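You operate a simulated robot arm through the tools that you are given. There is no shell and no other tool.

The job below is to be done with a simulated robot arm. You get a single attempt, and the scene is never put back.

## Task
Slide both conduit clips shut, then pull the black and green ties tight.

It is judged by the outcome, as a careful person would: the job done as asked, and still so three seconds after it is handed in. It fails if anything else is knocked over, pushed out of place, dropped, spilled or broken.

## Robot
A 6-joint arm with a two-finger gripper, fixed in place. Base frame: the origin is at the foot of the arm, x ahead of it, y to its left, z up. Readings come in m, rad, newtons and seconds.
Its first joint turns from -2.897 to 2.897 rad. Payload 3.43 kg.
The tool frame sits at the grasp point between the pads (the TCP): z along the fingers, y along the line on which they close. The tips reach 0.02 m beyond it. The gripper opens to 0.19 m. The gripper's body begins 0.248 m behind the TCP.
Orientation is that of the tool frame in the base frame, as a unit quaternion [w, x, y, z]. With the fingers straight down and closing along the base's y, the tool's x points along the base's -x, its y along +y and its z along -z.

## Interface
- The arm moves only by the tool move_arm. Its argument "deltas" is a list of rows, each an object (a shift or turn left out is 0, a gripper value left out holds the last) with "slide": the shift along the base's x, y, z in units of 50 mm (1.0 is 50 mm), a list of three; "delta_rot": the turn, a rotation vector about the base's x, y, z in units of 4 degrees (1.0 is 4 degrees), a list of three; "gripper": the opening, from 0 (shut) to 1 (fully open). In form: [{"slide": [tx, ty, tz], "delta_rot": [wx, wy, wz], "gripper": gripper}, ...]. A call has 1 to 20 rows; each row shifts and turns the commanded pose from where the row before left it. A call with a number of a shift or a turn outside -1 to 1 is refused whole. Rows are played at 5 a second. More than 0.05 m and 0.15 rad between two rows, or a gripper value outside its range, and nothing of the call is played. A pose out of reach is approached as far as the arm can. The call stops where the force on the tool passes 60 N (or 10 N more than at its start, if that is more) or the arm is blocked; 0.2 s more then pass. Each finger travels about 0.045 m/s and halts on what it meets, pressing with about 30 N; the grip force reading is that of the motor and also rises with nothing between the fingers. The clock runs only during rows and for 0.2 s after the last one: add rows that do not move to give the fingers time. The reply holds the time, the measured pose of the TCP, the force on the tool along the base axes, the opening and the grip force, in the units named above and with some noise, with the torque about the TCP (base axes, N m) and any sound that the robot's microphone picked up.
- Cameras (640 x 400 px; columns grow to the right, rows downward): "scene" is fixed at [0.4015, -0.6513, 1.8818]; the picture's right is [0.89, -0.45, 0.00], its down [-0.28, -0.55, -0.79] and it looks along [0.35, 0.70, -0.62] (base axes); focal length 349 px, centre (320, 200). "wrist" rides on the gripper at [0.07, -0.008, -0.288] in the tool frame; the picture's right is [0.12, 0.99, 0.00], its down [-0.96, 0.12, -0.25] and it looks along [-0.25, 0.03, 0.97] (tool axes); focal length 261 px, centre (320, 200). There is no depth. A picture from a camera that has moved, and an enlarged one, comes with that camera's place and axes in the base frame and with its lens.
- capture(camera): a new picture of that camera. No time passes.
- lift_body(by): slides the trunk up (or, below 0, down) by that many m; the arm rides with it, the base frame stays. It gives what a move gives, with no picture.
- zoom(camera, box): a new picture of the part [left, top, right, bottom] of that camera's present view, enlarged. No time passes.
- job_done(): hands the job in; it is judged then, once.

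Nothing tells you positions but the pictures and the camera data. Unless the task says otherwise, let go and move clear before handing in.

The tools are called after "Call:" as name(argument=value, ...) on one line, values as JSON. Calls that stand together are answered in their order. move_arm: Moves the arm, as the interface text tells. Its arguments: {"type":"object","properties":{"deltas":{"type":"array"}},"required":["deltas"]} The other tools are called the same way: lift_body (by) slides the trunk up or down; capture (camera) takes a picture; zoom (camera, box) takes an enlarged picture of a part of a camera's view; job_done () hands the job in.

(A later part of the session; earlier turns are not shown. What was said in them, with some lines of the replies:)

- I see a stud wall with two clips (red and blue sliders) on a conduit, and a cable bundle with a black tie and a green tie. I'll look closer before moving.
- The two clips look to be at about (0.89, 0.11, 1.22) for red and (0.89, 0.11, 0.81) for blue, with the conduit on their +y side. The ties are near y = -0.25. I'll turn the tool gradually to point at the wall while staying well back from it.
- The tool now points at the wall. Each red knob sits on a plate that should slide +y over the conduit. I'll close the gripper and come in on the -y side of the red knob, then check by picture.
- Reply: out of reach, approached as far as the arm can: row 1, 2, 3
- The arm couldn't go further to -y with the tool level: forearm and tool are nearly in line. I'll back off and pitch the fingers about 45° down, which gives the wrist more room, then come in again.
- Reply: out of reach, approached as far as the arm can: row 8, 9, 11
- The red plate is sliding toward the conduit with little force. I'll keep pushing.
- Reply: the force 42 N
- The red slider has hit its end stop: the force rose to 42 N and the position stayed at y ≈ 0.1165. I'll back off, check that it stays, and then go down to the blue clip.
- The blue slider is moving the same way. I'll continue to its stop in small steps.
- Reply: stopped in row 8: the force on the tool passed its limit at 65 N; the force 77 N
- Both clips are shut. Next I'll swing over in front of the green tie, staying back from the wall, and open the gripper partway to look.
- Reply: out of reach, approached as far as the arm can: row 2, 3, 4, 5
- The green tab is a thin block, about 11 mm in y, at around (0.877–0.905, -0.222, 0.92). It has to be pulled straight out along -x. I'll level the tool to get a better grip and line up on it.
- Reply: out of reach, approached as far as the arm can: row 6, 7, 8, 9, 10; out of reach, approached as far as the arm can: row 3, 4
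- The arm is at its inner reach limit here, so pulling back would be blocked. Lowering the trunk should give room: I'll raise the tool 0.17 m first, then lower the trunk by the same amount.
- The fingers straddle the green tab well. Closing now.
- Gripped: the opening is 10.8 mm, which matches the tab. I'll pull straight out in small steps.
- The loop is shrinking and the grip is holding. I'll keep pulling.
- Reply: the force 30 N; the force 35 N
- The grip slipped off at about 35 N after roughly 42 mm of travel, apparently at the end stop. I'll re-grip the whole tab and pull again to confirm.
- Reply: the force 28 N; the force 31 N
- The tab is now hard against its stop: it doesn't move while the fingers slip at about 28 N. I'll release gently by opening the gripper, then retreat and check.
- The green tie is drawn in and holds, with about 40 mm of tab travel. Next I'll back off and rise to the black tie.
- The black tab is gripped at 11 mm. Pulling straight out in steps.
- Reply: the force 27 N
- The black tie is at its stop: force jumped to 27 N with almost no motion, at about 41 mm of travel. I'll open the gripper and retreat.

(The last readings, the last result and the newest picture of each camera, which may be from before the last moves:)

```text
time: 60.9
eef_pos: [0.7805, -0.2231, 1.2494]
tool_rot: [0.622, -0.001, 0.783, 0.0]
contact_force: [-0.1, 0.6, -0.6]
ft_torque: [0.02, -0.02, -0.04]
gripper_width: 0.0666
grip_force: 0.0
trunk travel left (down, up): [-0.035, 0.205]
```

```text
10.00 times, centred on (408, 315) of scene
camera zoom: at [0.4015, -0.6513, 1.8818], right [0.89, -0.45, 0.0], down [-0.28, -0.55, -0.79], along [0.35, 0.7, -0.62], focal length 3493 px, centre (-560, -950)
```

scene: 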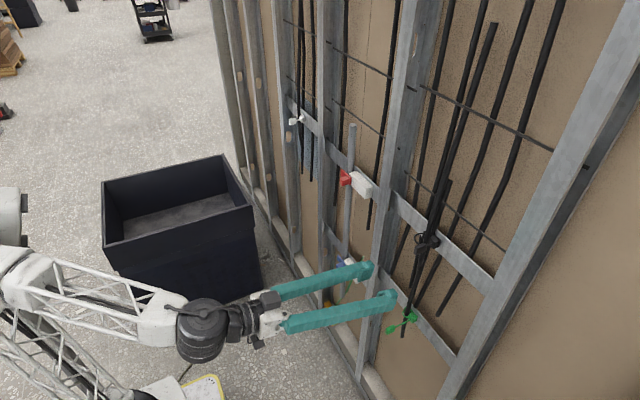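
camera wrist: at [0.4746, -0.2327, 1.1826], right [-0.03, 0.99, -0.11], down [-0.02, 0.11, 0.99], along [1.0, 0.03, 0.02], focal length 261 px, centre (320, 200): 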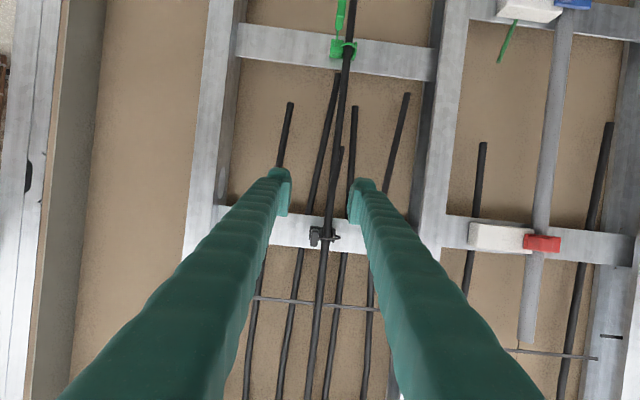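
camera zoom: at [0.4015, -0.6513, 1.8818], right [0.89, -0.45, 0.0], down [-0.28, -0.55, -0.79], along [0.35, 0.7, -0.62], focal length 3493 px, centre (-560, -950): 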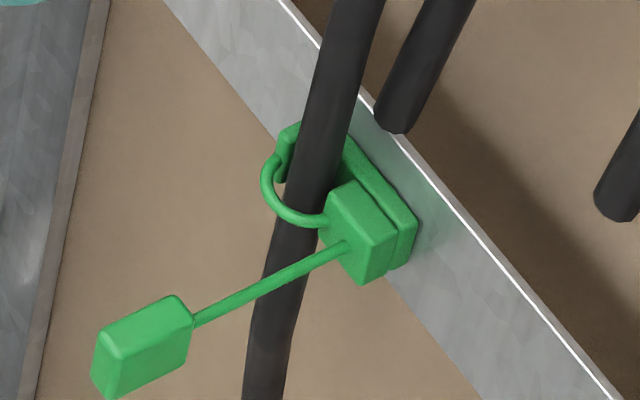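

Call:
move_arm(deltas=[{"slide": [-0.8, 0, 0]}, {"slide": [-0.8, 0, 0]}, {}, {}, {}])

Call:
capture(camera="scene")

Call:
capture(camera="wrist")

Call:
zoom(camera="scene", box=[300, 150, 460, 350])

```text
time: 62.2
eef_pos: [0.7304, -0.2482, 1.2049]
tool_rot: [0.601, 0.012, 0.799, 0.021]
contact_force: [-0.3, -0.5, -0.4]
ft_torque: [-0.03, 0.0, -0.12]
gripper_width: 0.0667
grip_force: 0.0
trunk travel left (down, up): [-0.035, 0.205]
stopped in row 5: the arm was blocked; the commanded pose is now the measured one
```

```text
taken
```

scene: 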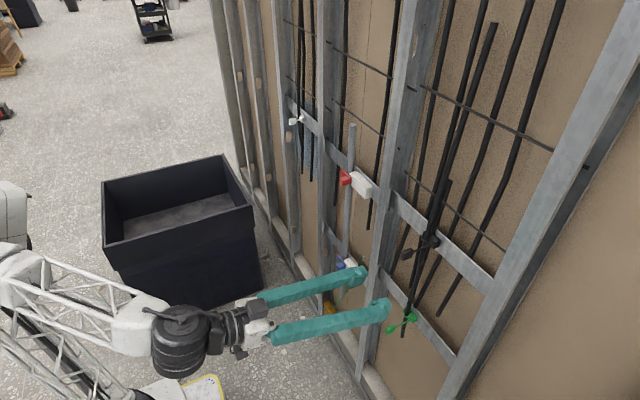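

```text
taken
camera wrist: at [0.4352, -0.2577, 1.2161], right [-0.04, 1.0, -0.07], down [0.03, 0.07, 1.0], along [1.0, 0.04, -0.03], focal length 261 px, centre (320, 200)
```

wrist: 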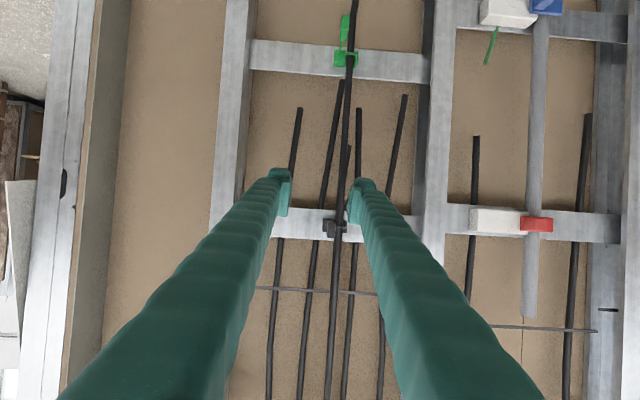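

```text
2.00 times, centred on (380, 250) of scene
camera zoom: at [0.4015, -0.6513, 1.8818], right [0.89, -0.45, 0.0], down [-0.28, -0.55, -0.79], along [0.35, 0.7, -0.62], focal length 699 px, centre (200, 100)
```

zoom: 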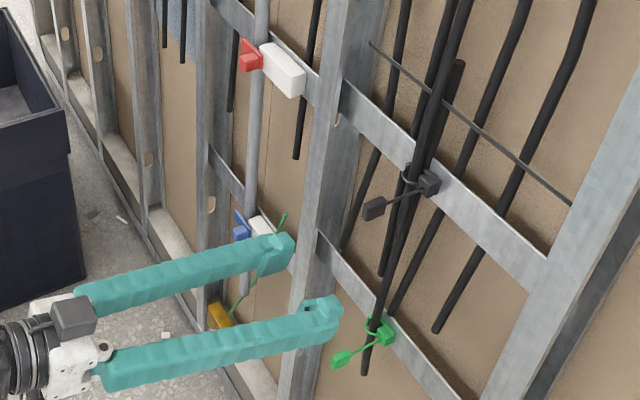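

Both clips are shut against their stops, and both ties are drawn to theirs and staying put. The white tie and everything else is unmoved, and the gripper is open about 9 cm clear of the nearest tab. The last retreat stopped short when the arm reported being blocked, but it shows no contact force. Handing in.

Call:
job_done()

```text
The job is handed in.
```

I slid both conduit clips shut and pulled the black and green ties tight, then handed the job in.

- **Clips:** the red and blue sliders each moved about 45 mm over the conduit until they hit a hard stop. Both stayed shut when I backed away.
- **Black tie:** I pulled the tab out about 41 mm, to where it would go no further. It still looked drawn in after I let go.
- **Green tie:** my first pull slipped off at about 35 N and pushed the tab back about 3 mm. I gripped it again and pulled it to its stop, about 40 mm in all. It eased back about 1 mm when I let go, then stayed put.

The loops on both ties still bow out slightly in front of the cables, even with the tabs at their stops.

Nothing else looked moved in the last pictures, including the white tie. The arm's final retreat stopped early because it reported being blocked, but there was no contact force. The gripper was left open, about 9 cm from the nearest tab. The trunk is still 0.17 m lower than it started, because the arm needed that room to pull the ties.
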